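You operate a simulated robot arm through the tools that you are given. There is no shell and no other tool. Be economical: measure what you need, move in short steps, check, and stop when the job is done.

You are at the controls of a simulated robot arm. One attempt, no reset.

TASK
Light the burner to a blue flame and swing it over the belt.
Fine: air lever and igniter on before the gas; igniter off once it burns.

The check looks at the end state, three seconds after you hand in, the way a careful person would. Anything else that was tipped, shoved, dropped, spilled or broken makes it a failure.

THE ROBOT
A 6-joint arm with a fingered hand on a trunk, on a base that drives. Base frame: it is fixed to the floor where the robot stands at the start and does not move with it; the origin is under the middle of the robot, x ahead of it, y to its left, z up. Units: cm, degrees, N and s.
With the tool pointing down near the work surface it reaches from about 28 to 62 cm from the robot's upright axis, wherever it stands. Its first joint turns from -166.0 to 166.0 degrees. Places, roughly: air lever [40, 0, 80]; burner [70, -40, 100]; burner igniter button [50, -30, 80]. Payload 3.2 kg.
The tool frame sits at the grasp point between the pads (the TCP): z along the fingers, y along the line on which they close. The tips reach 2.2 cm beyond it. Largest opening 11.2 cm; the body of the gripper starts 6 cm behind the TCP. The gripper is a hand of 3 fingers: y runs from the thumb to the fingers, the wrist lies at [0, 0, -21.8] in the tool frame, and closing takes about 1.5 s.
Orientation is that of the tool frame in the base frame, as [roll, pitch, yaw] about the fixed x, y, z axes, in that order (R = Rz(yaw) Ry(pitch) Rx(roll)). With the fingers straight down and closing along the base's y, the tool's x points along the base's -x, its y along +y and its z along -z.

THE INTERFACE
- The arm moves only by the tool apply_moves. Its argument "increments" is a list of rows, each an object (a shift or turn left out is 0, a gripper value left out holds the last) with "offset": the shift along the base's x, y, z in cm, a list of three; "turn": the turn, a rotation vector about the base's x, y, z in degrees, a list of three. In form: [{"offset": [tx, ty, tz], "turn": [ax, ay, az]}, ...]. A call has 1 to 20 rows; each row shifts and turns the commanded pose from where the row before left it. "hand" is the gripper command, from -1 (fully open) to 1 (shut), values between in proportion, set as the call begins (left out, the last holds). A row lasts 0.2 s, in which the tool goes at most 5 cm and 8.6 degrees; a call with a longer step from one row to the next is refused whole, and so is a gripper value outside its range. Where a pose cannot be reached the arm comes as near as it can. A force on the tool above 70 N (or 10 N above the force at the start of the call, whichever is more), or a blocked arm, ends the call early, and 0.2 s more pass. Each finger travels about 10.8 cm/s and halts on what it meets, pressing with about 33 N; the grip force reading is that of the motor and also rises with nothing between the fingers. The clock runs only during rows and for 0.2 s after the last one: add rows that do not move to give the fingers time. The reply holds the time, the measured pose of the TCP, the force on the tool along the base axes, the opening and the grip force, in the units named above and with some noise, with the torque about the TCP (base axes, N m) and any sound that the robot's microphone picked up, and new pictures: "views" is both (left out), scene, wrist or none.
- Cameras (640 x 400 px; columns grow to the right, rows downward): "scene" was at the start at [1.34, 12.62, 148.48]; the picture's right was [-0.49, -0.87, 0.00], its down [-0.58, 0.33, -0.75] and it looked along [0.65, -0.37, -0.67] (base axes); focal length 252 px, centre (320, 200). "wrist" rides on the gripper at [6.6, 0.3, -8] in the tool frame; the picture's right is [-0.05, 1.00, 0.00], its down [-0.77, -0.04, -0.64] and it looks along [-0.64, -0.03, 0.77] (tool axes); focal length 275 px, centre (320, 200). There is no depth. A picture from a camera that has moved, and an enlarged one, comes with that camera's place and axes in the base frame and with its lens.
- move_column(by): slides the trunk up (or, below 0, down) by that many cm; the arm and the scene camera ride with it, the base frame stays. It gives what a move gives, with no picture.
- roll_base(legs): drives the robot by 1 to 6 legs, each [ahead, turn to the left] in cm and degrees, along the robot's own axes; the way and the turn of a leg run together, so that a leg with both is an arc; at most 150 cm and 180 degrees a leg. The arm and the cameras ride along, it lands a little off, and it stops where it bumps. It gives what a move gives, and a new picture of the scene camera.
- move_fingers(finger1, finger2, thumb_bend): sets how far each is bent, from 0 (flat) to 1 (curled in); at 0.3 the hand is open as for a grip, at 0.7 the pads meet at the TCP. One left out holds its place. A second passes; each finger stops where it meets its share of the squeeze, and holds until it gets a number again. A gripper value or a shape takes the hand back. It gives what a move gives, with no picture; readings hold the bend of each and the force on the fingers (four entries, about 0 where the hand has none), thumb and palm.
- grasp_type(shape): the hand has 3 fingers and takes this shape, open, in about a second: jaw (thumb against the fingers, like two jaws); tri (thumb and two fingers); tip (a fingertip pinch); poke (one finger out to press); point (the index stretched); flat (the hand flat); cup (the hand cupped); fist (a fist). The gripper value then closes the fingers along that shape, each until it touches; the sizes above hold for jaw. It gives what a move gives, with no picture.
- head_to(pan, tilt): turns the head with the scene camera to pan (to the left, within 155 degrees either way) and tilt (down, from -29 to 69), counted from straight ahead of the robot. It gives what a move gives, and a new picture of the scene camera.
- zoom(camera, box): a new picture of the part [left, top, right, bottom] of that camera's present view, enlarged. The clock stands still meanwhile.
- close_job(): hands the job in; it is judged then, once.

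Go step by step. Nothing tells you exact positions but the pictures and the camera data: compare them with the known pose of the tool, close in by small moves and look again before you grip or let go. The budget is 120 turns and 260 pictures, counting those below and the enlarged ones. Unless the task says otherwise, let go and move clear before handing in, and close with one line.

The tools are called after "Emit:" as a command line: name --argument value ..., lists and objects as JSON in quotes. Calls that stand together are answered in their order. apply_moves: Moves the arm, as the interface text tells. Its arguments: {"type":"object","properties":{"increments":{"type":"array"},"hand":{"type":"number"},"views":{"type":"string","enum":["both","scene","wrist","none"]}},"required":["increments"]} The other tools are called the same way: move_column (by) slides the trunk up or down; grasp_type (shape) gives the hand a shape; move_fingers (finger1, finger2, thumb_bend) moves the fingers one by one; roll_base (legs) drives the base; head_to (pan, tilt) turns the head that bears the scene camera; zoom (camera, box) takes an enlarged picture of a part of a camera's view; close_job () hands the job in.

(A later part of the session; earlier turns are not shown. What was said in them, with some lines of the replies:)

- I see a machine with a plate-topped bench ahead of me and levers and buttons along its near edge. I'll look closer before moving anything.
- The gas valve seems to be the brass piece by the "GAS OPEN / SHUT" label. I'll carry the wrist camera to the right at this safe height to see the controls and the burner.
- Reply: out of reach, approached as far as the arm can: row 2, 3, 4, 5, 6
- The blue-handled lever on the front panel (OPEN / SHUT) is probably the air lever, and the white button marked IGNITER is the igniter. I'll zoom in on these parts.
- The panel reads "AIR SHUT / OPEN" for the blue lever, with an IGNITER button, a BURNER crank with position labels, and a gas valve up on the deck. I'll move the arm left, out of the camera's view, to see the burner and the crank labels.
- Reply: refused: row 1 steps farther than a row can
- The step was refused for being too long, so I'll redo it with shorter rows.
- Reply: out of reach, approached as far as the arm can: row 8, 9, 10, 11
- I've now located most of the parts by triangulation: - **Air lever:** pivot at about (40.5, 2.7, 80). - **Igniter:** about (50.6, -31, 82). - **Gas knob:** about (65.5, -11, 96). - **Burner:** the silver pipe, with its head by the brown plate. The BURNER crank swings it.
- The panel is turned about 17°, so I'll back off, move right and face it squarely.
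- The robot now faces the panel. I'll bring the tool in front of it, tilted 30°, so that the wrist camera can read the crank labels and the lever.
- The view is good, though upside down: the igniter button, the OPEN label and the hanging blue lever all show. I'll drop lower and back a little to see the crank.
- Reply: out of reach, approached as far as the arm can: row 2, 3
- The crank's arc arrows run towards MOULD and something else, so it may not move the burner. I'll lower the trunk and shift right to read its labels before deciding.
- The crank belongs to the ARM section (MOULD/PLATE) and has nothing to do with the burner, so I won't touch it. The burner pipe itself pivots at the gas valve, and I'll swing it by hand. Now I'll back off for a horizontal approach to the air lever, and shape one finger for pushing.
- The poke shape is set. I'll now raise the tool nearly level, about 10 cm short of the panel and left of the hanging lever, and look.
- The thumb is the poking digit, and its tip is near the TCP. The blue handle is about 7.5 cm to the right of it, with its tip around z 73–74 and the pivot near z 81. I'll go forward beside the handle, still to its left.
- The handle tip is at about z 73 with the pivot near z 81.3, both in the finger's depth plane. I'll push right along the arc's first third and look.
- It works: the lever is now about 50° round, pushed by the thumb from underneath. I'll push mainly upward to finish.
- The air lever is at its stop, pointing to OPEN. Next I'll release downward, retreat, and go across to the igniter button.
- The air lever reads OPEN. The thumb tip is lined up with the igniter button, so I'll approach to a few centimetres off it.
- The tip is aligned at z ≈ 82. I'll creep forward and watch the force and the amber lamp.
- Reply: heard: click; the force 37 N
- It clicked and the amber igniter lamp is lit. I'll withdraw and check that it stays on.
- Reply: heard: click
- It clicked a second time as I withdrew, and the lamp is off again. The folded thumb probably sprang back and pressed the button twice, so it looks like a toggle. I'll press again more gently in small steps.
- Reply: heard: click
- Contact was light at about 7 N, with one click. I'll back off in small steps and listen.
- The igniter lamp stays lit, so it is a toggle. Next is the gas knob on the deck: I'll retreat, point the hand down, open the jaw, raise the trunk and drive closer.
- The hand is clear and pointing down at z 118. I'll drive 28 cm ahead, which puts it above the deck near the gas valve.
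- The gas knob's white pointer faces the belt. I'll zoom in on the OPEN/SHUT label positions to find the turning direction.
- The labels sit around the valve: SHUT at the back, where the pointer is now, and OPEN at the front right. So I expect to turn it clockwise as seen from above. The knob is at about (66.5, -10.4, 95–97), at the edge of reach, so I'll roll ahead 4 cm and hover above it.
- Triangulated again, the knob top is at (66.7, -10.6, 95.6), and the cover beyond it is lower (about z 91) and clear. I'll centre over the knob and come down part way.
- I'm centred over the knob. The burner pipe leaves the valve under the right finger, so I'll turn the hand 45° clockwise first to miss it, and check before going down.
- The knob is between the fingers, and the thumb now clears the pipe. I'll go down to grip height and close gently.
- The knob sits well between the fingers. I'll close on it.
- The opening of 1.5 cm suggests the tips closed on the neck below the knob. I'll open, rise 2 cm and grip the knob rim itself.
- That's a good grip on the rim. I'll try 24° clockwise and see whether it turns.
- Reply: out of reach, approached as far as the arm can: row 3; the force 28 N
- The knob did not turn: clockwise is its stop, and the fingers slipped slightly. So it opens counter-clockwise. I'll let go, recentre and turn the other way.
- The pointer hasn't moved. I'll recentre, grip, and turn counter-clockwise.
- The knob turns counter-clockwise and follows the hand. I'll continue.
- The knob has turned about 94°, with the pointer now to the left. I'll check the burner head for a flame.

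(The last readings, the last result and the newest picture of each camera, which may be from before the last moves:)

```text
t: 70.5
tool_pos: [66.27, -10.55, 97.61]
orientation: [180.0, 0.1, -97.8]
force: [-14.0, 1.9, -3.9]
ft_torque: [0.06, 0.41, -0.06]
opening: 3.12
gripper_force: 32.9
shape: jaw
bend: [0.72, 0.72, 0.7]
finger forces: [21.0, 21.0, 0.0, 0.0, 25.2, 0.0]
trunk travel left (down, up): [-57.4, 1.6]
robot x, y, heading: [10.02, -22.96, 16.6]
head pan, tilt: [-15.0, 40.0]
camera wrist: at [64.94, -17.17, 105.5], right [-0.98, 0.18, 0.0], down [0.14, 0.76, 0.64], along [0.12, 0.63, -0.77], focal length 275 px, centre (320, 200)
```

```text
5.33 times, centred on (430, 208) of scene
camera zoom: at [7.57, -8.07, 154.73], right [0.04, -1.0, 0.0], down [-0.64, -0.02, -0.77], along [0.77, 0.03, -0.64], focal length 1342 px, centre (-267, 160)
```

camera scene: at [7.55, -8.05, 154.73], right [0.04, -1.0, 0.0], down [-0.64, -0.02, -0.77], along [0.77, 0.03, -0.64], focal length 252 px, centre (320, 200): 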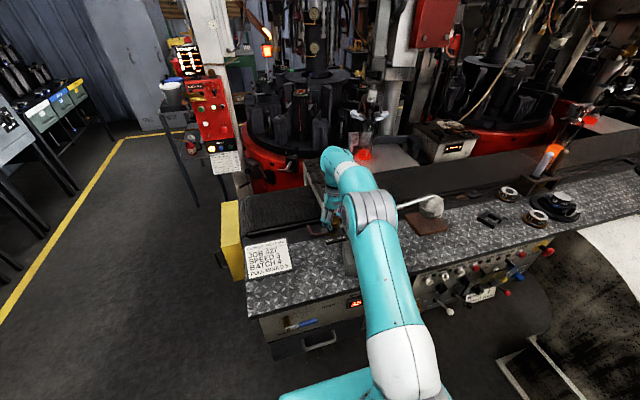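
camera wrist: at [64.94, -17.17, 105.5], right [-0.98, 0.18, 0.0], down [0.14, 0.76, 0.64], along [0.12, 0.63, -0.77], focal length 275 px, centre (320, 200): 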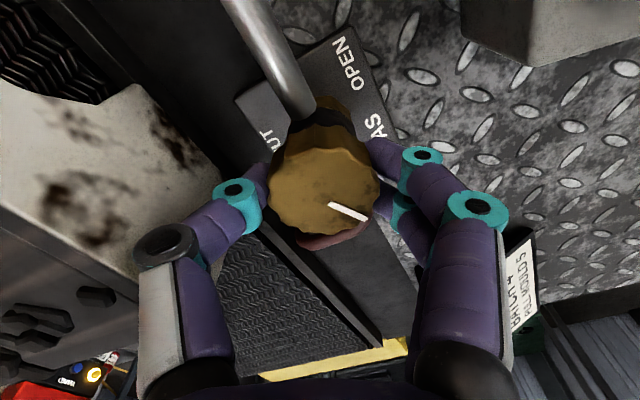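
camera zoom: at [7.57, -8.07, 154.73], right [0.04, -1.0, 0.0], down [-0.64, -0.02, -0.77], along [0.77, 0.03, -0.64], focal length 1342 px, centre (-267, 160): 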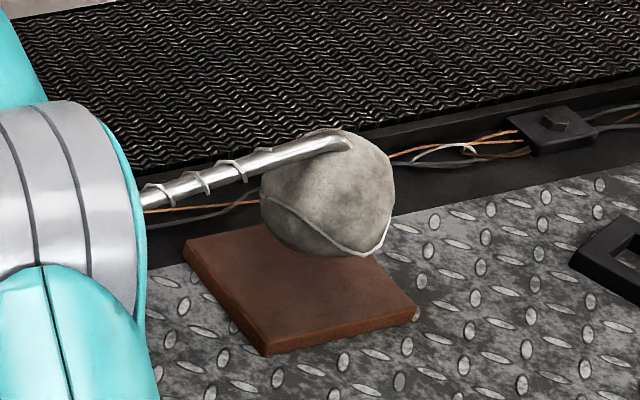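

There's no flame yet, and the head looks as if a bag or cloth covers it, which may be what "COVER" refers to. I'll look closely before turning any further.

Emit:
zoom --camera "scene" --box '[410, 190, 450, 215]'

Emit:
zoom --camera "scene" --box '[330, 280, 410, 330]'

```text
16.00 times, centred on (430, 202) of scene
camera zoom: at [7.57, -8.07, 154.73], right [0.04, -1.0, 0.0], down [-0.64, -0.02, -0.77], along [0.77, 0.03, -0.64], focal length 4026 px, centre (-1440, 160)
```

zoom: 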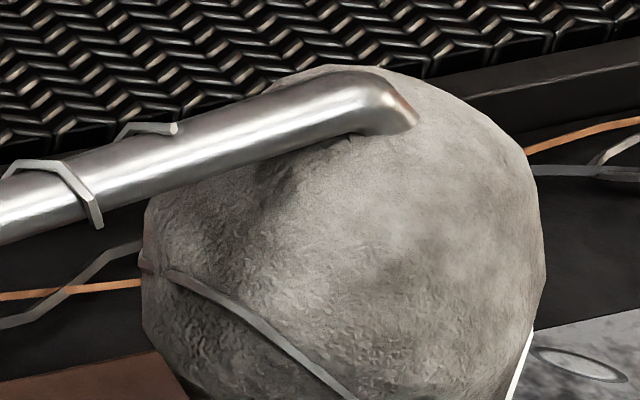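

```text
8.00 times, centred on (370, 305) of scene
camera zoom: at [7.57, -8.07, 154.73], right [0.04, -1.0, 0.0], down [-0.64, -0.02, -0.77], along [0.77, 0.03, -0.64], focal length 2013 px, centre (-80, -640)
```

zoom: 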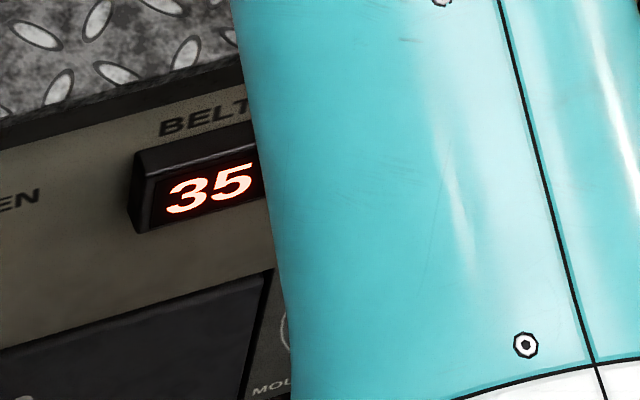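

The dome looks like a burner bell, mouth down over its parking brick, with the pipe feeding its top. I'll keep opening the gas.

Emit:
apply_moves --increments '[{"turn": [0, 0, 6]}, {"turn": [0, 0, 6]}, {"turn": [0, 0, 6]}, {"turn": [0, 0, 6]}, {"turn": [0, 0, 6]}]' --views "wrist"

Emit:
zoom --camera "scene" --box '[370, 170, 490, 245]'

```text
t: 71.7
tool_pos: [66.1, -10.56, 97.65]
orientation: [179.9, 0.1, -67.9]
force: [-16.8, 0.7, -6.2]
ft_torque: [-0.08, 0.41, -0.03]
opening: 3.09
gripper_force: 33.1
shape: jaw
bend: [0.72, 0.72, 0.7]
finger forces: [20.6, 22.2, 0.0, 0.0, 24.3, 0.0]
trunk travel left (down, up): [-57.4, 1.6]
robot x, y, heading: [9.61, -22.53, 17.1]
head pan, tilt: [-15.0, 40.0]
camera wrist: at [68.35, -16.86, 105.52], right [-0.94, -0.33, 0.0], down [-0.26, 0.73, 0.64], along [-0.21, 0.6, -0.77], focal length 275 px, centre (320, 200)
```

wrist: 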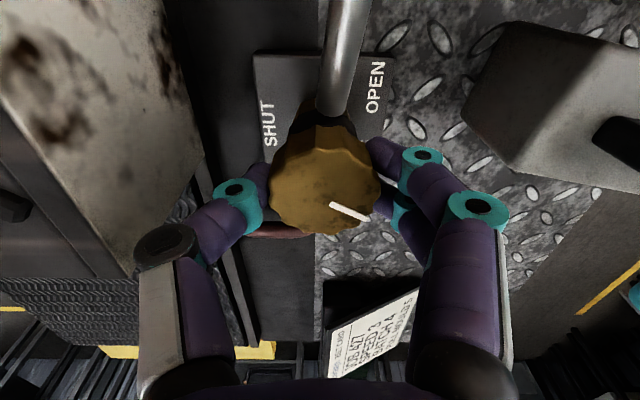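

```text
5.33 times, centred on (430, 208) of scene
camera zoom: at [7.54, -8.1, 154.73], right [0.04, -1.0, 0.0], down [-0.64, -0.02, -0.77], along [0.77, 0.03, -0.64], focal length 1342 px, centre (-267, 160)
```

zoom: 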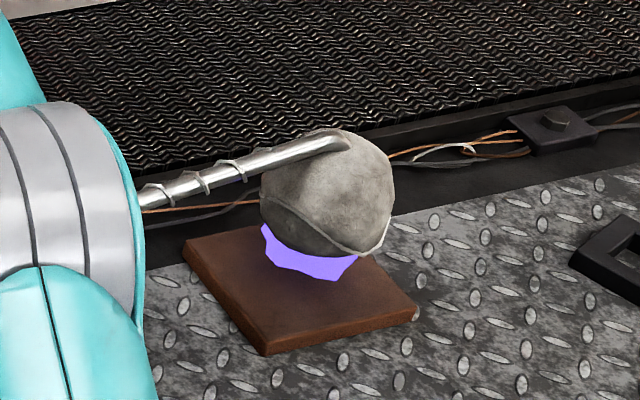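

The burner is lit with a blue flame. SHUT is at the back and OPEN at the front, so the last 20° or so brings it fully to OPEN.

Emit:
apply_moves --increments '[{"turn": [0, 0, 6]}, {"turn": [0, 0, 6]}, {"turn": [0, 0, 6]}, {"turn": [0, 0, 4]}]' --views "wrist"

Emit:
zoom --camera "scene" --box '[370, 170, 490, 245]'

```text
t: 72.7
tool_pos: [66.21, -10.55, 97.63]
orientation: [179.7, 0.1, -45.8]
force: [-23.5, 0.4, -9.6]
ft_torque: [-0.11, 0.47, -0.05]
opening: 3.09
gripper_force: 32.6
shape: jaw
bend: [0.72, 0.72, 0.7]
finger forces: [19.5, 23.6, 0.1, 0.1, 23.2, 0.0]
trunk travel left (down, up): [-57.4, 1.6]
robot x, y, heading: [9.69, -22.78, 16.9]
head pan, tilt: [-15.0, 40.0]
camera wrist: at [70.53, -15.56, 105.55], right [-0.75, -0.66, 0.0], down [-0.51, 0.58, 0.64], along [-0.42, 0.48, -0.77], focal length 275 px, centre (320, 200)
```

wrist: 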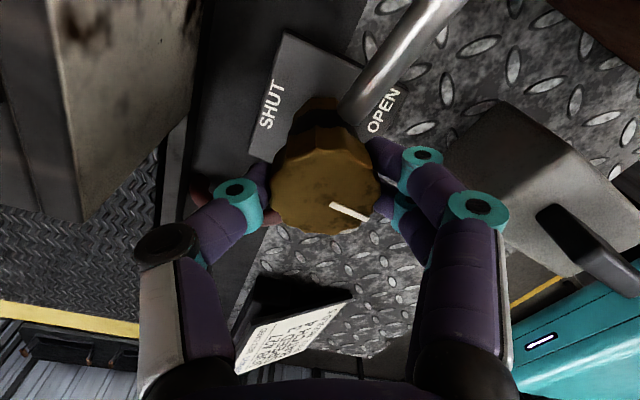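

```text
5.33 times, centred on (430, 208) of scene
camera zoom: at [7.47, -8.07, 154.72], right [0.04, -1.0, 0.0], down [-0.64, -0.02, -0.77], along [0.77, 0.03, -0.64], focal length 1342 px, centre (-267, 160)
```

zoom: 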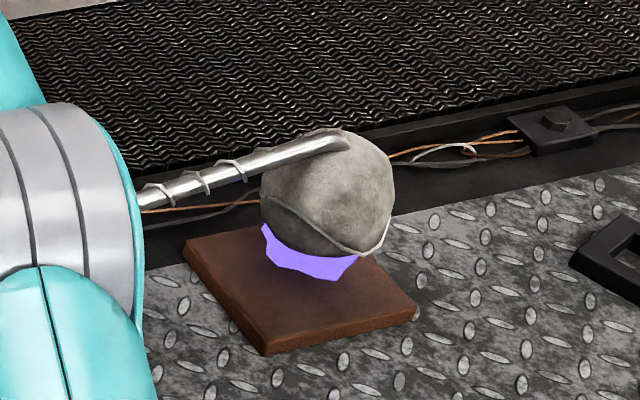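

The pointer is at OPEN and the flame is steady. I'll open the fingers only part way, since a block stands nearby, then rise clear.

Emit:
apply_moves --increments '[{}, {}, {}, {}]' --hand 0 --views "none"

Emit:
apply_moves --increments '[{"offset": [0, 0, 1.5]}, {"offset": [0, 0, 3]}, {"offset": [0, 0, 4]}, {"offset": [0, 0, 4]}]' --views "wrist"

```text
t: 73.7
tool_pos: [66.43, -10.51, 97.56]
orientation: [180.0, 0.1, -46.0]
force: [-0.4, 0.3, -0.3]
ft_torque: [0.03, 0.02, 0.03]
opening: 5.55
gripper_force: 0.1
shape: jaw
bend: [0.73, 0.73, 0.7]
finger forces: [0.1, 0.0, 0.0, 0.0, 0.0, 0.0]
trunk travel left (down, up): [-57.4, 1.6]
robot x, y, heading: [9.63, -22.61, 16.9]
head pan, tilt: [-15.0, 40.0]
```

```text
t: 74.7
tool_pos: [66.26, -11.69, 109.56]
orientation: [179.9, 0.2, -46.1]
force: [-0.1, -0.2, 0.6]
ft_torque: [0.0, -0.01, -0.02]
opening: 5.55
gripper_force: 0.1
shape: jaw
bend: [0.73, 0.73, 0.7]
finger forces: [0.1, 0.1, 0.1, 0.0, 0.0, 0.0]
out of reach, approached as far as the arm can: row 4
trunk travel left (down, up): [-57.4, 1.6]
robot x, y, heading: [9.96, -22.61, 17.0]
head pan, tilt: [-15.0, 40.0]
camera wrist: at [70.46, -16.71, 117.4], right [-0.75, -0.66, 0.0], down [-0.51, 0.58, 0.64], along [-0.42, 0.48, -0.77], focal length 275 px, centre (320, 200)
```

wrist: 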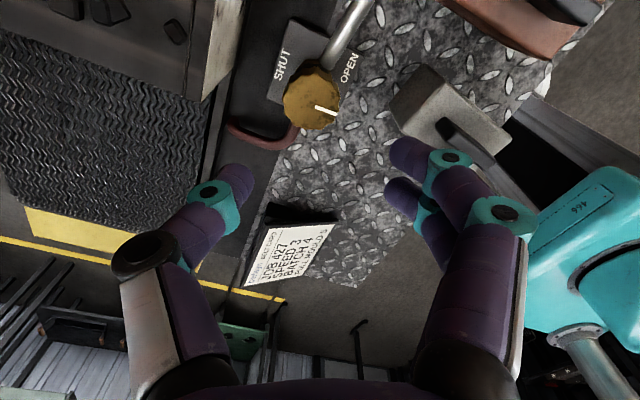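

Now I'll swing the burner by its pipe. First I'll unwind the wrist and go to a point in front of the pipe, between the blocks and the brick, staying high.

Emit:
apply_moves --increments '[{"offset": [-1, -0.3, 0], "turn": [0, 0, -7.8]}, {"offset": [-1, -0.3, 0], "turn": [0, 0, -7.8]}, {"offset": [-1, -0.6, 0], "turn": [0, 0, -7.8]}, {"offset": [-0.5, -1, 0], "turn": [0, 0, -7.8]}, {"offset": [0, -1.2, 0], "turn": [0, 0, -7.8]}, {"offset": [0, -1.3, 0], "turn": [0, 0, -7.8]}, {"offset": [0, -1.3, 0], "turn": [0, 0, -7.8]}, {"offset": [0, -1.3, 0], "turn": [0, 0, -7.8]}, {"offset": [0, -1.3, 0], "turn": [0, 0, -7.8]}, {"offset": [0, -1.3, 0], "turn": [0, 0, -7.8]}, {"offset": [0, -1.3, 0], "turn": [0, 0, -7.8]}, {"offset": [0, -1.3, 0], "turn": [0, 0, -7.8]}, {"offset": [0, -1.3, 0], "turn": [0, 0, -7.8]}, {"offset": [0, -1.3, 0], "turn": [0, 0, -7.8]}, {"offset": [0, -1.3, 0], "turn": [0, 0, -7.8]}]' --hand 1 --views "both"

```text
t: 77.9
tool_pos: [62.61, -27.94, 109.35]
orientation: [179.8, 0.1, -163.1]
force: [0.1, 0.3, 0.1]
ft_torque: [-0.02, 0.0, 0.02]
opening: 0.01
gripper_force: 33.3
shape: jaw
bend: [0.69, 0.69, 0.77]
finger forces: [0.1, 0.0, 0.1, 0.1, 0.0, 0.0]
trunk travel left (down, up): [-57.4, 1.6]
robot x, y, heading: [9.9, -22.61, 17.2]
head pan, tilt: [-15.0, 40.0]
camera scene: at [7.79, -8.16, 154.74], right [0.04, -1.0, 0.0], down [-0.64, -0.02, -0.77], along [0.77, 0.03, -0.64], focal length 252 px, centre (320, 200)
camera wrist: at [56.04, -29.72, 117.35], right [-0.25, 0.97, 0.0], down [0.75, 0.19, 0.64], along [0.62, 0.16, -0.77], focal length 275 px, centre (320, 200)
```

scene: 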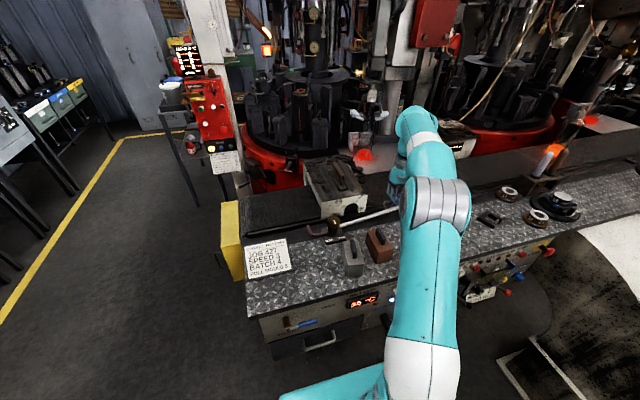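
wrist: 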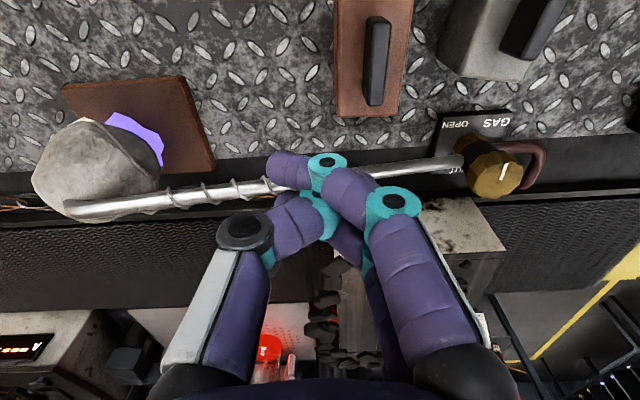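

The hand is just in front of the pipe's plain section. I'll tilt the fingers 30° forward for extra reach, shift slightly right past the brown block and come lower.

Emit:
apply_moves --increments '[{"offset": [0.5, -0.6, -1], "turn": [1.43, -4.78, 0]}, {"offset": [0.5, -0.6, -1], "turn": [1.43, -4.78, 0]}, {"offset": [0.5, -0.6, -1], "turn": [1.43, -4.78, 0]}, {"offset": [0.5, -0.5, -1], "turn": [1.43, -4.78, 0]}, {"offset": [0.3, -0.2, -1], "turn": [1.43, -4.78, 0]}, {"offset": [0.3, 0, -1], "turn": [1.43, -4.78, 0]}]' --views "wrist"

```text
t: 79.3
tool_pos: [65.2, -30.47, 103.46]
orientation: [-180.0, 30.1, -162.9]
force: [0.4, 0.7, -0.9]
ft_torque: [0.0, -0.02, 0.0]
opening: 0.01
gripper_force: 33.5
shape: jaw
bend: [0.69, 0.69, 0.77]
finger forces: [0.0, 0.0, 0.1, 0.1, 0.0, 0.0]
trunk travel left (down, up): [-57.4, 1.6]
robot x, y, heading: [10.1, -22.43, 17.3]
head pan, tilt: [-15.0, 40.0]
camera wrist: at [55.64, -33.13, 107.01], right [-0.25, 0.97, 0.02], down [0.34, 0.07, 0.94], along [0.9, 0.25, -0.35], focal length 275 px, centre (320, 200)
```

wrist: 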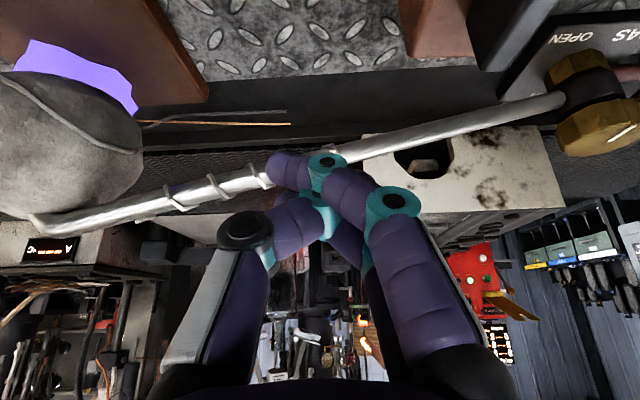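

The pipe is at z ≈ 97.5 about 6 cm ahead of the fingers. I'll lower to that height in front of it.

Emit:
apply_moves --increments '[{"offset": [0, 0, -2]}, {"offset": [0, 0, -2]}, {"offset": [0, 0, -2]}]' --views "both"

```text
t: 80.1
tool_pos: [65.12, -30.43, 97.31]
orientation: [-179.9, 30.2, -162.9]
force: [0.0, -0.3, -1.0]
ft_torque: [0.03, 0.01, 0.04]
opening: 0.01
gripper_force: 33.0
shape: jaw
bend: [0.69, 0.69, 0.77]
finger forces: [0.0, 0.0, 0.1, 0.0, 0.1, 0.0]
trunk travel left (down, up): [-57.4, 1.6]
robot x, y, heading: [9.79, -23.0, 16.9]
head pan, tilt: [-15.0, 40.0]
camera scene: at [7.81, -8.14, 154.74], right [0.04, -1.0, 0.0], down [-0.64, -0.02, -0.77], along [0.77, 0.03, -0.64], focal length 252 px, centre (320, 200)
camera wrist: at [55.5, -33.04, 100.87], right [-0.25, 0.97, 0.02], down [0.34, 0.07, 0.94], along [0.9, 0.25, -0.35], focal length 275 px, centre (320, 200)
```

scene: 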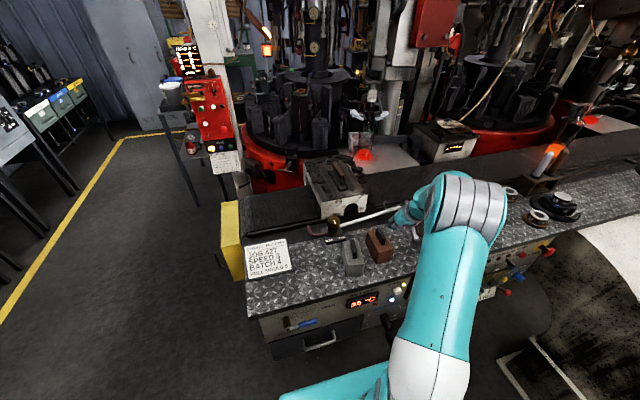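
wrist: 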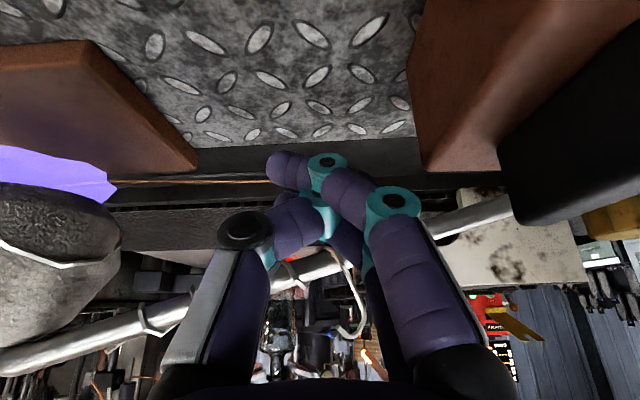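

The pipe is just ahead, about 1.4 cm above the TCP. I'll push it gently towards the belt and watch the force.

Emit:
apply_moves --increments '[{"offset": [1.44, 0.43, 0.3]}, {"offset": [1.44, 0.43, 0.3]}, {"offset": [1.44, 0.43, 0]}, {"offset": [1.2, 0.35, 0]}, {"offset": [0.96, 0.29, 0]}, {"offset": [0.96, 0.29, 0]}]' --views "both"

Emit:
zoom --camera "scene" --box '[320, 150, 480, 250]'

```text
t: 81.5
tool_pos: [72.57, -28.34, 98.03]
orientation: [-179.9, 30.1, -162.8]
force: [-0.9, 0.0, -0.1]
ft_torque: [-0.02, 0.0, -0.02]
opening: 0.0
gripper_force: 32.9
shape: jaw
bend: [0.69, 0.69, 0.77]
finger forces: [0.0, 0.0, 0.0, 0.0, 0.0, 0.0]
trunk travel left (down, up): [-57.4, 1.6]
robot x, y, heading: [9.46, -22.52, 17.4]
head pan, tilt: [-15.0, 40.0]
camera scene: at [7.8, -8.14, 154.74], right [0.04, -1.0, 0.0], down [-0.64, -0.02, -0.77], along [0.77, 0.03, -0.64], focal length 252 px, centre (320, 200)
camera wrist: at [63.17, -30.89, 101.53], right [-0.26, 0.97, 0.02], down [0.34, 0.07, 0.94], along [0.9, 0.25, -0.35], focal length 275 px, centre (320, 200)
```

scene: 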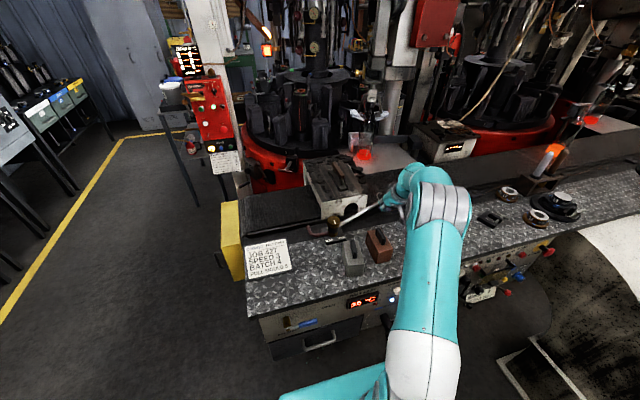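
wrist: 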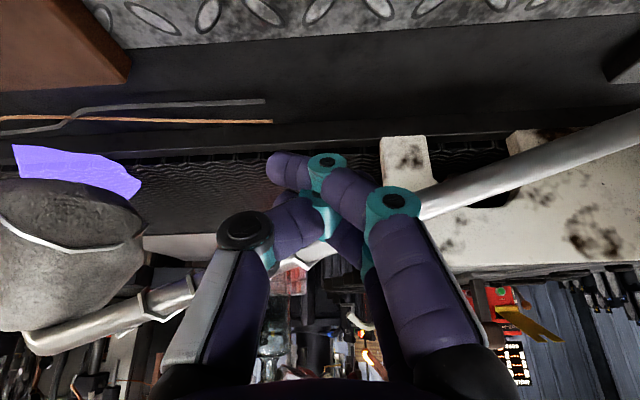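

```text
4.00 times, centred on (400, 200) of scene
camera zoom: at [7.8, -8.14, 154.74], right [0.04, -1.0, 0.0], down [-0.64, -0.02, -0.77], along [0.77, 0.03, -0.64], focal length 1006 px, centre (0, 200)
```

zoom: 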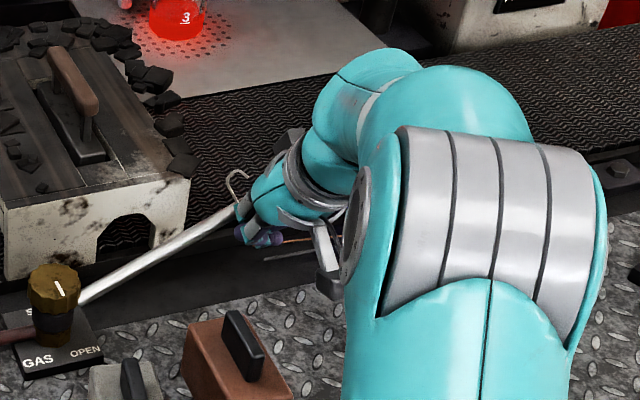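

The burner swings freely and the flame follows. Its head is now at the belt's near edge. I'll push another 4 cm.

Emit:
apply_moves --increments '[{"offset": [0.96, 0.29, 0]}, {"offset": [0.96, 0.29, 0]}, {"offset": [0.96, 0.29, 0]}, {"offset": [0.96, 0.29, 0]}]' --views "wrist"

Emit:
zoom --camera "scene" --box '[320, 130, 480, 230]'

```text
t: 82.5
tool_pos: [76.23, -27.33, 97.86]
orientation: [-180.0, 30.1, -163.0]
force: [-10.7, -3.8, -1.3]
ft_torque: [0.01, -0.08, 0.05]
opening: 0.0
gripper_force: 33.0
shape: jaw
bend: [0.69, 0.69, 0.77]
finger forces: [0.1, 18.3, 0.0, 0.1, 0.1, 0.1]
trunk travel left (down, up): [-57.4, 1.6]
robot x, y, heading: [10.09, -22.47, 17.2]
head pan, tilt: [-15.0, 40.0]
camera wrist: at [66.78, -29.94, 101.43], right [-0.25, 0.97, 0.02], down [0.35, 0.07, 0.94], along [0.9, 0.25, -0.35], focal length 275 px, centre (320, 200)
```

wrist: 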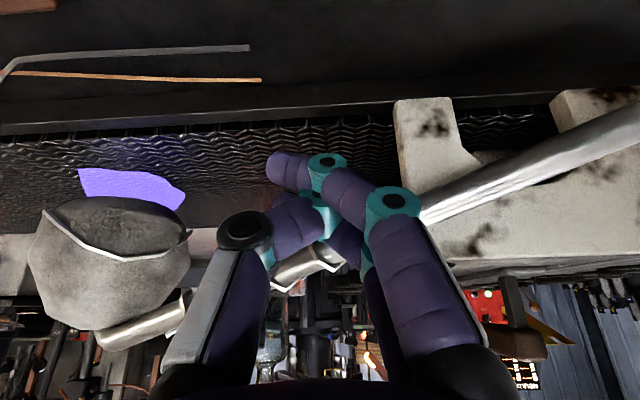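

```text
4.00 times, centred on (400, 180) of scene
camera zoom: at [7.64, -8.22, 154.74], right [0.03, -1.0, 0.0], down [-0.64, -0.02, -0.77], along [0.77, 0.03, -0.64], focal length 1006 px, centre (0, 280)
```

zoom: 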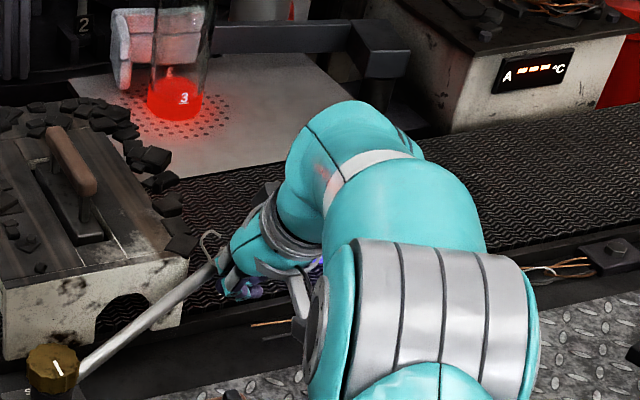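

Force has risen to 11 N, so something resists: either the end stop or the white cover beside the pipe. I'll check closely before pushing any further.

Emit:
zoom --camera "wrist" --box '[384, 80, 640, 240]'

Emit:
zoom --camera "scene" --box '[320, 175, 400, 225]'

Emit:
zoom --camera "wrist" --box '[0, 100, 256, 260]'

```text
2.50 times, centred on (512, 160) of wrist
camera zoom: at [66.78, -29.94, 101.43], right [-0.25, 0.97, 0.02], down [0.35, 0.07, 0.94], along [0.9, 0.25, -0.35], focal length 688 px, centre (-160, 300)
```

zoom: 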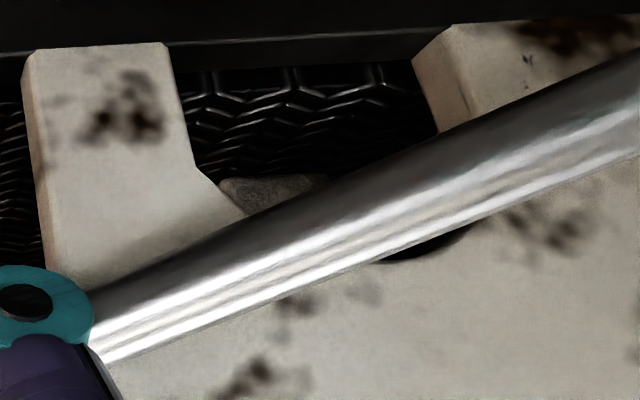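

```text
8.00 times, centred on (360, 200) of scene
camera zoom: at [7.64, -8.22, 154.74], right [0.03, -1.0, 0.0], down [-0.64, -0.02, -0.77], along [0.77, 0.03, -0.64], focal length 2013 px, centre (0, 200)
```

zoom: 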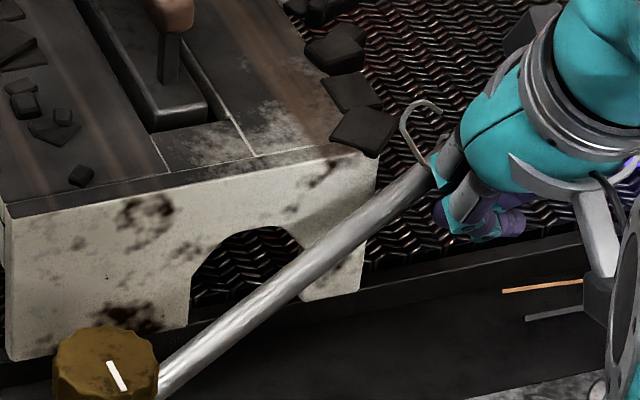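

```text
2.50 times, centred on (128, 180) of wrist
camera zoom: at [66.78, -29.94, 101.43], right [-0.25, 0.97, 0.02], down [0.35, 0.07, 0.94], along [0.9, 0.25, -0.35], focal length 688 px, centre (800, 250)
```

zoom: 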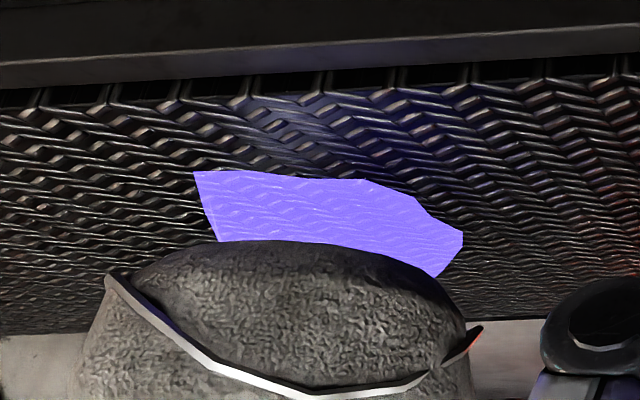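

The flame is over the belt and lights it blue. Something firm now holds the pipe, so I'll back the fingers off, rise, and look at where the burner rests and whether it touches the cover.

Emit:
apply_moves --increments '[{"offset": [-1.44, -0.43, 0]}, {"offset": [-1.9, -0.57, 0]}, {"offset": [-1.9, -0.57, 0.5]}, {"offset": [-1.9, -0.57, 3]}, {"offset": [-1.9, -0.57, 3]}, {"offset": [-1.9, -0.57, 3]}]' --views "both"

Emit:
zoom --camera "scene" --box '[320, 140, 480, 240]'

```text
t: 83.9
tool_pos: [65.2, -30.54, 107.61]
orientation: [-179.9, 30.1, -162.8]
force: [0.1, 0.0, 0.0]
ft_torque: [0.01, 0.01, 0.04]
opening: 0.01
gripper_force: 33.1
shape: jaw
bend: [0.69, 0.69, 0.77]
finger forces: [0.0, 0.0, 0.0, 0.1, 0.1, 0.0]
trunk travel left (down, up): [-57.4, 1.6]
robot x, y, heading: [9.55, -22.72, 16.9]
head pan, tilt: [-15.0, 40.0]
camera scene: at [7.72, -8.13, 154.74], right [0.04, -1.0, 0.0], down [-0.64, -0.02, -0.77], along [0.77, 0.03, -0.64], focal length 252 px, centre (320, 200)
camera wrist: at [55.76, -33.22, 111.12], right [-0.25, 0.97, 0.02], down [0.34, 0.07, 0.94], along [0.9, 0.25, -0.35], focal length 275 px, centre (320, 200)
```

scene: 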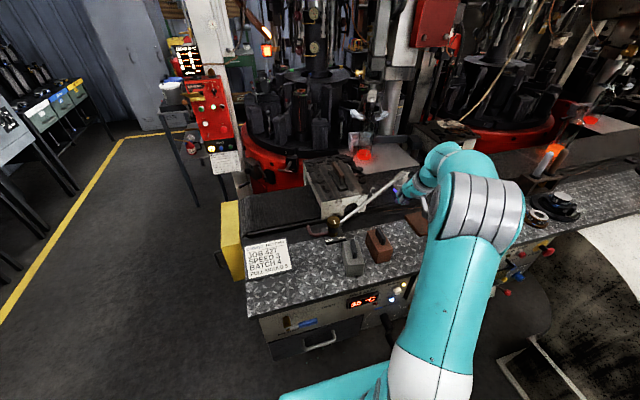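
wrist: 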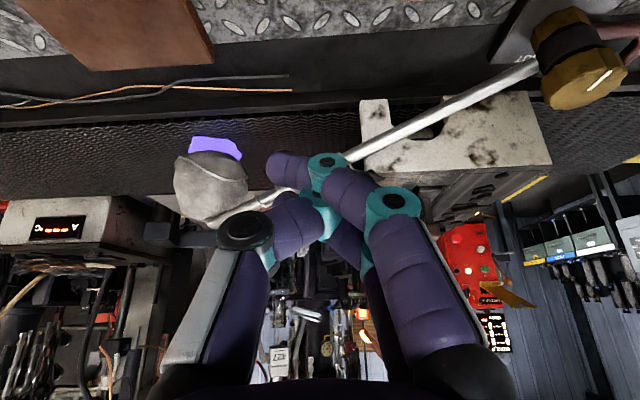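

```text
4.00 times, centred on (400, 190) of scene
camera zoom: at [7.72, -8.13, 154.74], right [0.04, -1.0, 0.0], down [-0.64, -0.02, -0.77], along [0.77, 0.03, -0.64], focal length 1006 px, centre (0, 240)
```

zoom: 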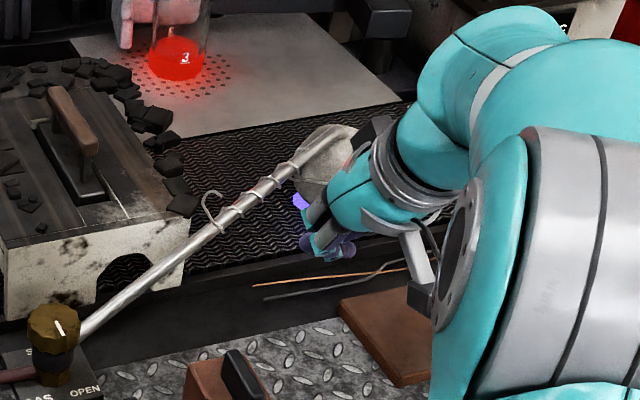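

The head with its blue flame sits over the middle of the belt, stays there, and the cover hasn't moved. Next I'll turn the igniter off, so I'll back the robot away to the earlier panel stance.

Emit:
roll_base --legs '[[-32.5, 0]]'

Emit:
grasp_type --shape "poke"

Emit:
move_column --by -28

```text
t: 86.0
tool_pos: [34.48, -40.29, 107.57]
orientation: [-179.9, 30.1, -163.1]
force: [0.2, -0.2, 0.5]
ft_torque: [0.03, 0.02, 0.0]
opening: 0.0
gripper_force: 33.3
shape: jaw
bend: [0.69, 0.69, 0.77]
finger forces: [0.1, 0.0, 0.0, 0.0, 0.1, 0.1]
trunk travel left (down, up): [-57.4, 1.6]
robot x, y, heading: [-20.99, -32.29, 16.9]
head pan, tilt: [-15.0, 40.0]
camera scene: at [-23.06, -17.7, 154.74], right [0.03, -1.0, 0.0], down [-0.64, -0.02, -0.77], along [0.77, 0.02, -0.64], focal length 252 px, centre (320, 200)
```

scene: 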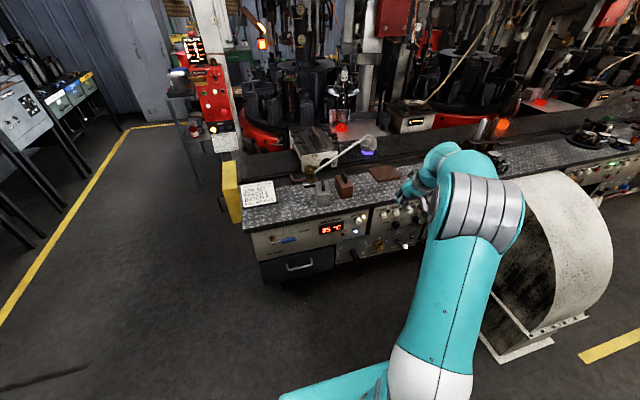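

```text
t: 86.9
tool_pos: [34.56, -40.15, 107.49]
orientation: [-179.9, 30.1, -163.1]
force: [0.4, 0.1, 0.5]
ft_torque: [0.0, -0.01, 0.01]
opening: 0.0
gripper_force: 0.1
shape: poke
bend: [1.0, 1.0, 1.0]
finger forces: [0.0, 0.0, 0.0, 0.0, 0.0, 0.1]
trunk travel left (down, up): [-57.4, 1.6]
robot x, y, heading: [-20.84, -32.06, 16.7]
head pan, tilt: [-15.0, 40.0]
```

```text
t: 89.7
tool_pos: [34.41, -40.2, 79.56]
orientation: [-179.9, 30.0, -163.2]
force: [-0.3, -0.5, 0.7]
ft_torque: [-0.02, -0.03, -0.01]
opening: 0.02
gripper_force: 0.1
shape: poke
bend: [1.0, 1.0, 1.0]
finger forces: [0.0, 0.0, 0.0, 0.1, 0.0, 0.1]
trunk travel left (down, up): [-29.4, 29.6]
robot x, y, heading: [-20.8, -32.03, 16.8]
head pan, tilt: [-15.0, 40.0]
```

The thumb is folded because the hand value is still "shut", so I'll open it. I'll also level the tool in front of the igniter and check the burner from here.

Emit:
apply_moves --increments '[{"offset": [0.3, 0.61, 0.31], "turn": [1.79, -5.99, 0]}, {"offset": [0.3, 0.61, 0.31], "turn": [1.79, -5.99, 0]}, {"offset": [0.3, 0.61, 0.31], "turn": [1.79, -5.99, 0]}, {"offset": [0.3, 0.61, 0.31], "turn": [1.79, -5.99, 0]}, {"offset": [0.3, 0.61, 0.31], "turn": [1.79, -5.99, 0]}, {"offset": [0.3, 0.61, 0.31], "turn": [1.79, -5.99, 0]}, {"offset": [0.3, 0.61, 0.31], "turn": [1.79, -5.99, 0]}, {"offset": [0.3, 0.61, 0.31], "turn": [1.79, -5.99, 0]}]' --hand -1 --views "both"

Emit:
zoom --camera "scene" --box '[270, 30, 430, 130]'

```text
t: 91.5
tool_pos: [36.88, -35.2, 81.96]
orientation: [-178.5, 80.0, -161.9]
force: [-1.0, 1.0, -0.3]
ft_torque: [0.01, 0.01, -0.04]
opening: 0.0
gripper_force: 0.0
shape: poke
bend: [1.0, 1.0, 1.0]
finger forces: [0.1, 0.0, 0.0, 0.1, 0.0, 0.0]
trunk travel left (down, up): [-29.4, 29.6]
robot x, y, heading: [-20.8, -32.27, 17.1]
head pan, tilt: [-15.0, 40.0]
camera scene: at [-22.98, -17.67, 126.74], right [0.03, -1.0, 0.0], down [-0.64, -0.02, -0.77], along [0.77, 0.02, -0.64], focal length 252 px, centre (320, 200)
camera wrist: at [28.02, -37.71, 76.74], right [-0.28, 0.96, 0.04], down [-0.46, -0.17, 0.87], along [0.84, 0.22, 0.49], focal length 275 px, centre (320, 200)
```

scene: 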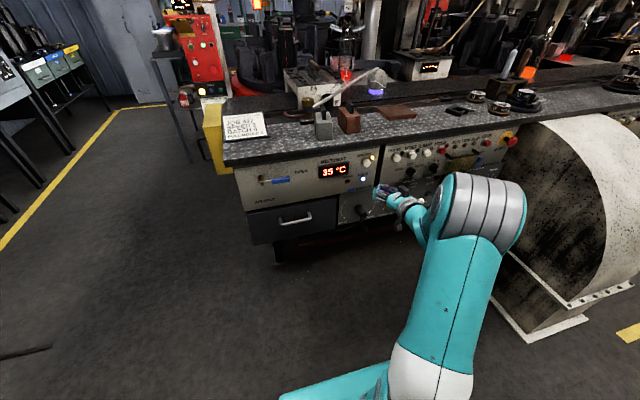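
wrist: 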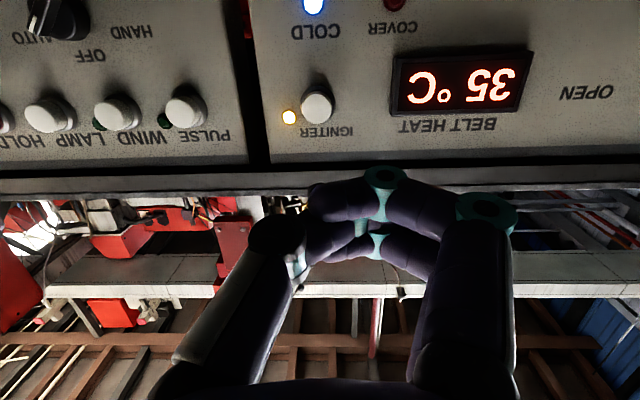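

```text
4.00 times, centred on (350, 80) of scene
camera zoom: at [-22.98, -17.67, 126.74], right [0.03, -1.0, 0.0], down [-0.64, -0.02, -0.77], along [0.77, 0.02, -0.64], focal length 1006 px, centre (200, 680)
```

zoom: 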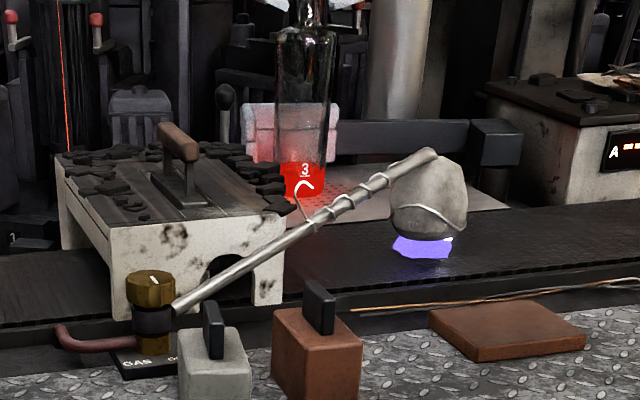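

The blue flame is well over the belt. The igniter lamp is still lit. The thumb stays folded, so I'll reset the hand shape.

Emit:
grasp_type --shape "jaw"

Emit:
grasp_type --shape "poke"

```text
t: 92.4
tool_pos: [36.79, -35.41, 81.98]
orientation: [-178.8, 80.0, -162.1]
force: [-0.5, 0.2, 0.1]
ft_torque: [0.01, -0.01, -0.01]
opening: 11.16
gripper_force: 0.0
shape: jaw
bend: [0.3, 0.3, 0.3]
finger forces: [0.1, 0.1, 0.1, 0.0, 0.0, 0.1]
trunk travel left (down, up): [-29.4, 29.6]
robot x, y, heading: [-21.1, -32.26, 16.9]
head pan, tilt: [-15.0, 40.0]
```

```text
t: 93.3
tool_pos: [36.83, -35.34, 81.94]
orientation: [-178.8, 79.9, -162.1]
force: [0.1, 0.0, -0.3]
ft_torque: [-0.02, 0.04, 0.03]
opening: 0.0
gripper_force: 0.1
shape: poke
bend: [1.0, 1.0, 0.46]
finger forces: [0.1, 0.1, 0.0, 0.0, 0.1, 0.0]
trunk travel left (down, up): [-29.4, 29.6]
robot x, y, heading: [-20.75, -32.2, 17.0]
head pan, tilt: [-15.0, 40.0]
```

The thumb is out again. I'll repeat the gentle press: approach, then small steps until it clicks.

Emit:
apply_moves --increments '[{"offset": [2.73, 0.77, 0.03]}, {"offset": [2.73, 0.77, 0.03]}, {"offset": [2.73, 0.77, 0.03]}, {"offset": [2.55, 0.75, 0.03]}, {}]' --views "wrist"

Emit:
apply_moves --increments '[{"offset": [0.4, 0.12, 0]}]' --views "none"

Emit:
apply_moves --increments '[{"offset": [0.4, 0.12, 0]}]' --views "none"

```text
t: 94.5
tool_pos: [47.51, -32.21, 82.06]
orientation: [-178.6, 80.1, -162.0]
force: [-1.3, -0.2, -0.3]
ft_torque: [0.01, 0.01, -0.04]
opening: 0.0
gripper_force: 0.1
shape: poke
bend: [1.0, 1.0, 0.46]
finger forces: [0.1, 0.1, 0.0, 0.0, 0.1, 0.1]
trunk travel left (down, up): [-29.4, 29.6]
robot x, y, heading: [-20.56, -32.47, 16.7]
head pan, tilt: [-15.0, 40.0]
camera wrist: at [38.78, -34.63, 76.73], right [-0.28, 0.96, 0.04], down [-0.46, -0.17, 0.87], along [0.84, 0.22, 0.49], focal length 275 px, centre (320, 200)
```

wrist: 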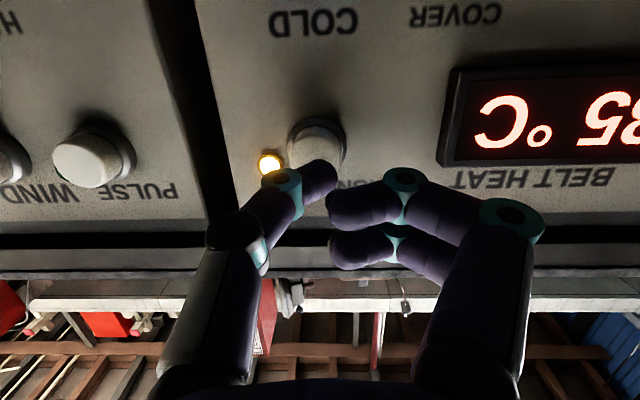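

```text
t: 94.9
tool_pos: [47.94, -32.1, 82.04]
orientation: [-178.8, 80.1, -162.0]
force: [-0.6, -0.1, 0.1]
ft_torque: [-0.01, 0.02, -0.02]
opening: 0.0
gripper_force: 0.2
shape: poke
bend: [1.0, 1.0, 0.46]
finger forces: [0.1, 0.0, 0.0, 0.1, 0.0, 0.0]
trunk travel left (down, up): [-29.4, 29.6]
robot x, y, heading: [-21.01, -32.48, 16.7]
head pan, tilt: [-15.0, 40.0]
```

```text
t: 95.3
tool_pos: [48.44, -32.08, 82.04]
orientation: [-179.0, 80.1, -162.3]
force: [-3.8, -0.9, -0.5]
ft_torque: [-0.02, 0.02, -0.03]
opening: 0.0
gripper_force: 0.1
shape: poke
bend: [1.0, 1.0, 0.46]
finger forces: [0.0, 0.0, 0.1, 0.0, 3.2, 0.0]
trunk travel left (down, up): [-29.4, 29.6]
robot x, y, heading: [-20.82, -32.49, 17.0]
head pan, tilt: [-15.0, 40.0]
heard: click
```

There was one click. I'll back away and check the lamp and the flame.

Emit:
apply_moves --increments '[{"offset": [-0.5, -0.15, 0]}, {"offset": [-1.5, -0.45, 0]}, {"offset": [-2.8, -0.8, 0]}, {"offset": [-2.8, -0.8, 0]}, {"offset": [-2.8, -0.8, 0]}, {"offset": [-2.8, -0.8, 0]}]' --views "wrist"

Emit:
zoom --camera "scene" --box '[230, 130, 430, 255]'

Emit:
zoom --camera "scene" --box '[270, 30, 430, 130]'

```text
t: 96.7
tool_pos: [35.12, -35.75, 82.21]
orientation: [-178.8, 80.1, -162.0]
force: [-0.1, 0.2, 0.0]
ft_torque: [-0.01, 0.01, 0.03]
opening: 0.01
gripper_force: 0.1
shape: poke
bend: [1.0, 1.0, 0.46]
finger forces: [0.0, 0.0, 0.1, 0.0, 0.0, 0.0]
trunk travel left (down, up): [-29.4, 29.6]
robot x, y, heading: [-20.7, -32.25, 16.8]
head pan, tilt: [-15.0, 40.0]
camera wrist: at [26.29, -38.22, 76.97], right [-0.28, 0.96, 0.04], down [-0.46, -0.17, 0.87], along [0.84, 0.22, 0.49], focal length 275 px, centre (320, 200)
```

wrist: 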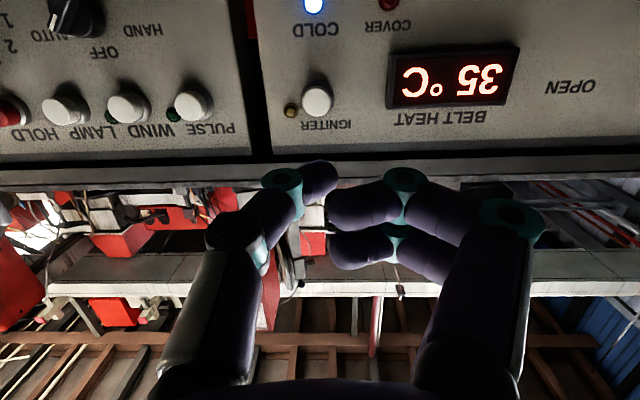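

```text
3.20 times, centred on (330, 192) of scene
camera zoom: at [-22.97, -17.67, 126.74], right [0.03, -1.0, 0.0], down [-0.64, -0.02, -0.77], along [0.77, 0.02, -0.64], focal length 805 px, centre (288, 224)
```

zoom: 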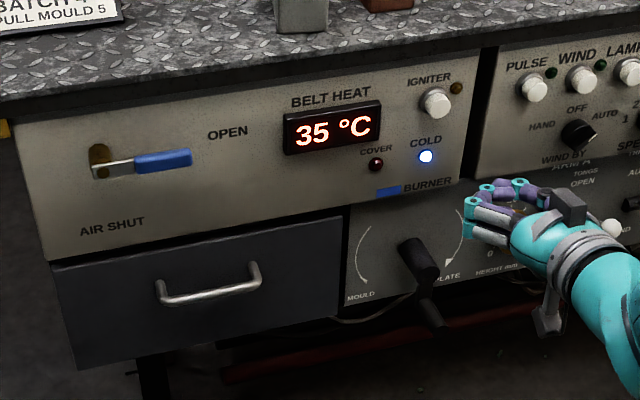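

```text
4.00 times, centred on (350, 80) of scene
camera zoom: at [-22.97, -17.67, 126.74], right [0.03, -1.0, 0.0], down [-0.64, -0.02, -0.77], along [0.77, 0.02, -0.64], focal length 1006 px, centre (200, 680)
```

zoom: 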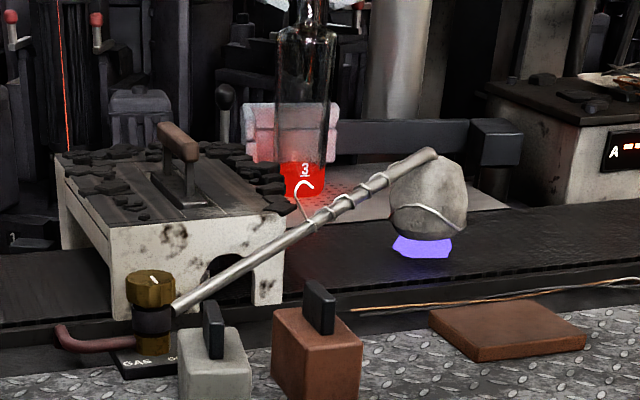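

The igniter lamp is off, the air lever and gas are open, the blue flame burns over the belt, and the hand is clear of everything. I'm handing in.

Emit:
close_job

```text
The job is handed in.
```

The burner is lit with a blue flame and swung over the belt. I opened the air and turned the igniter on before the gas, and turned the igniter off once it burned.
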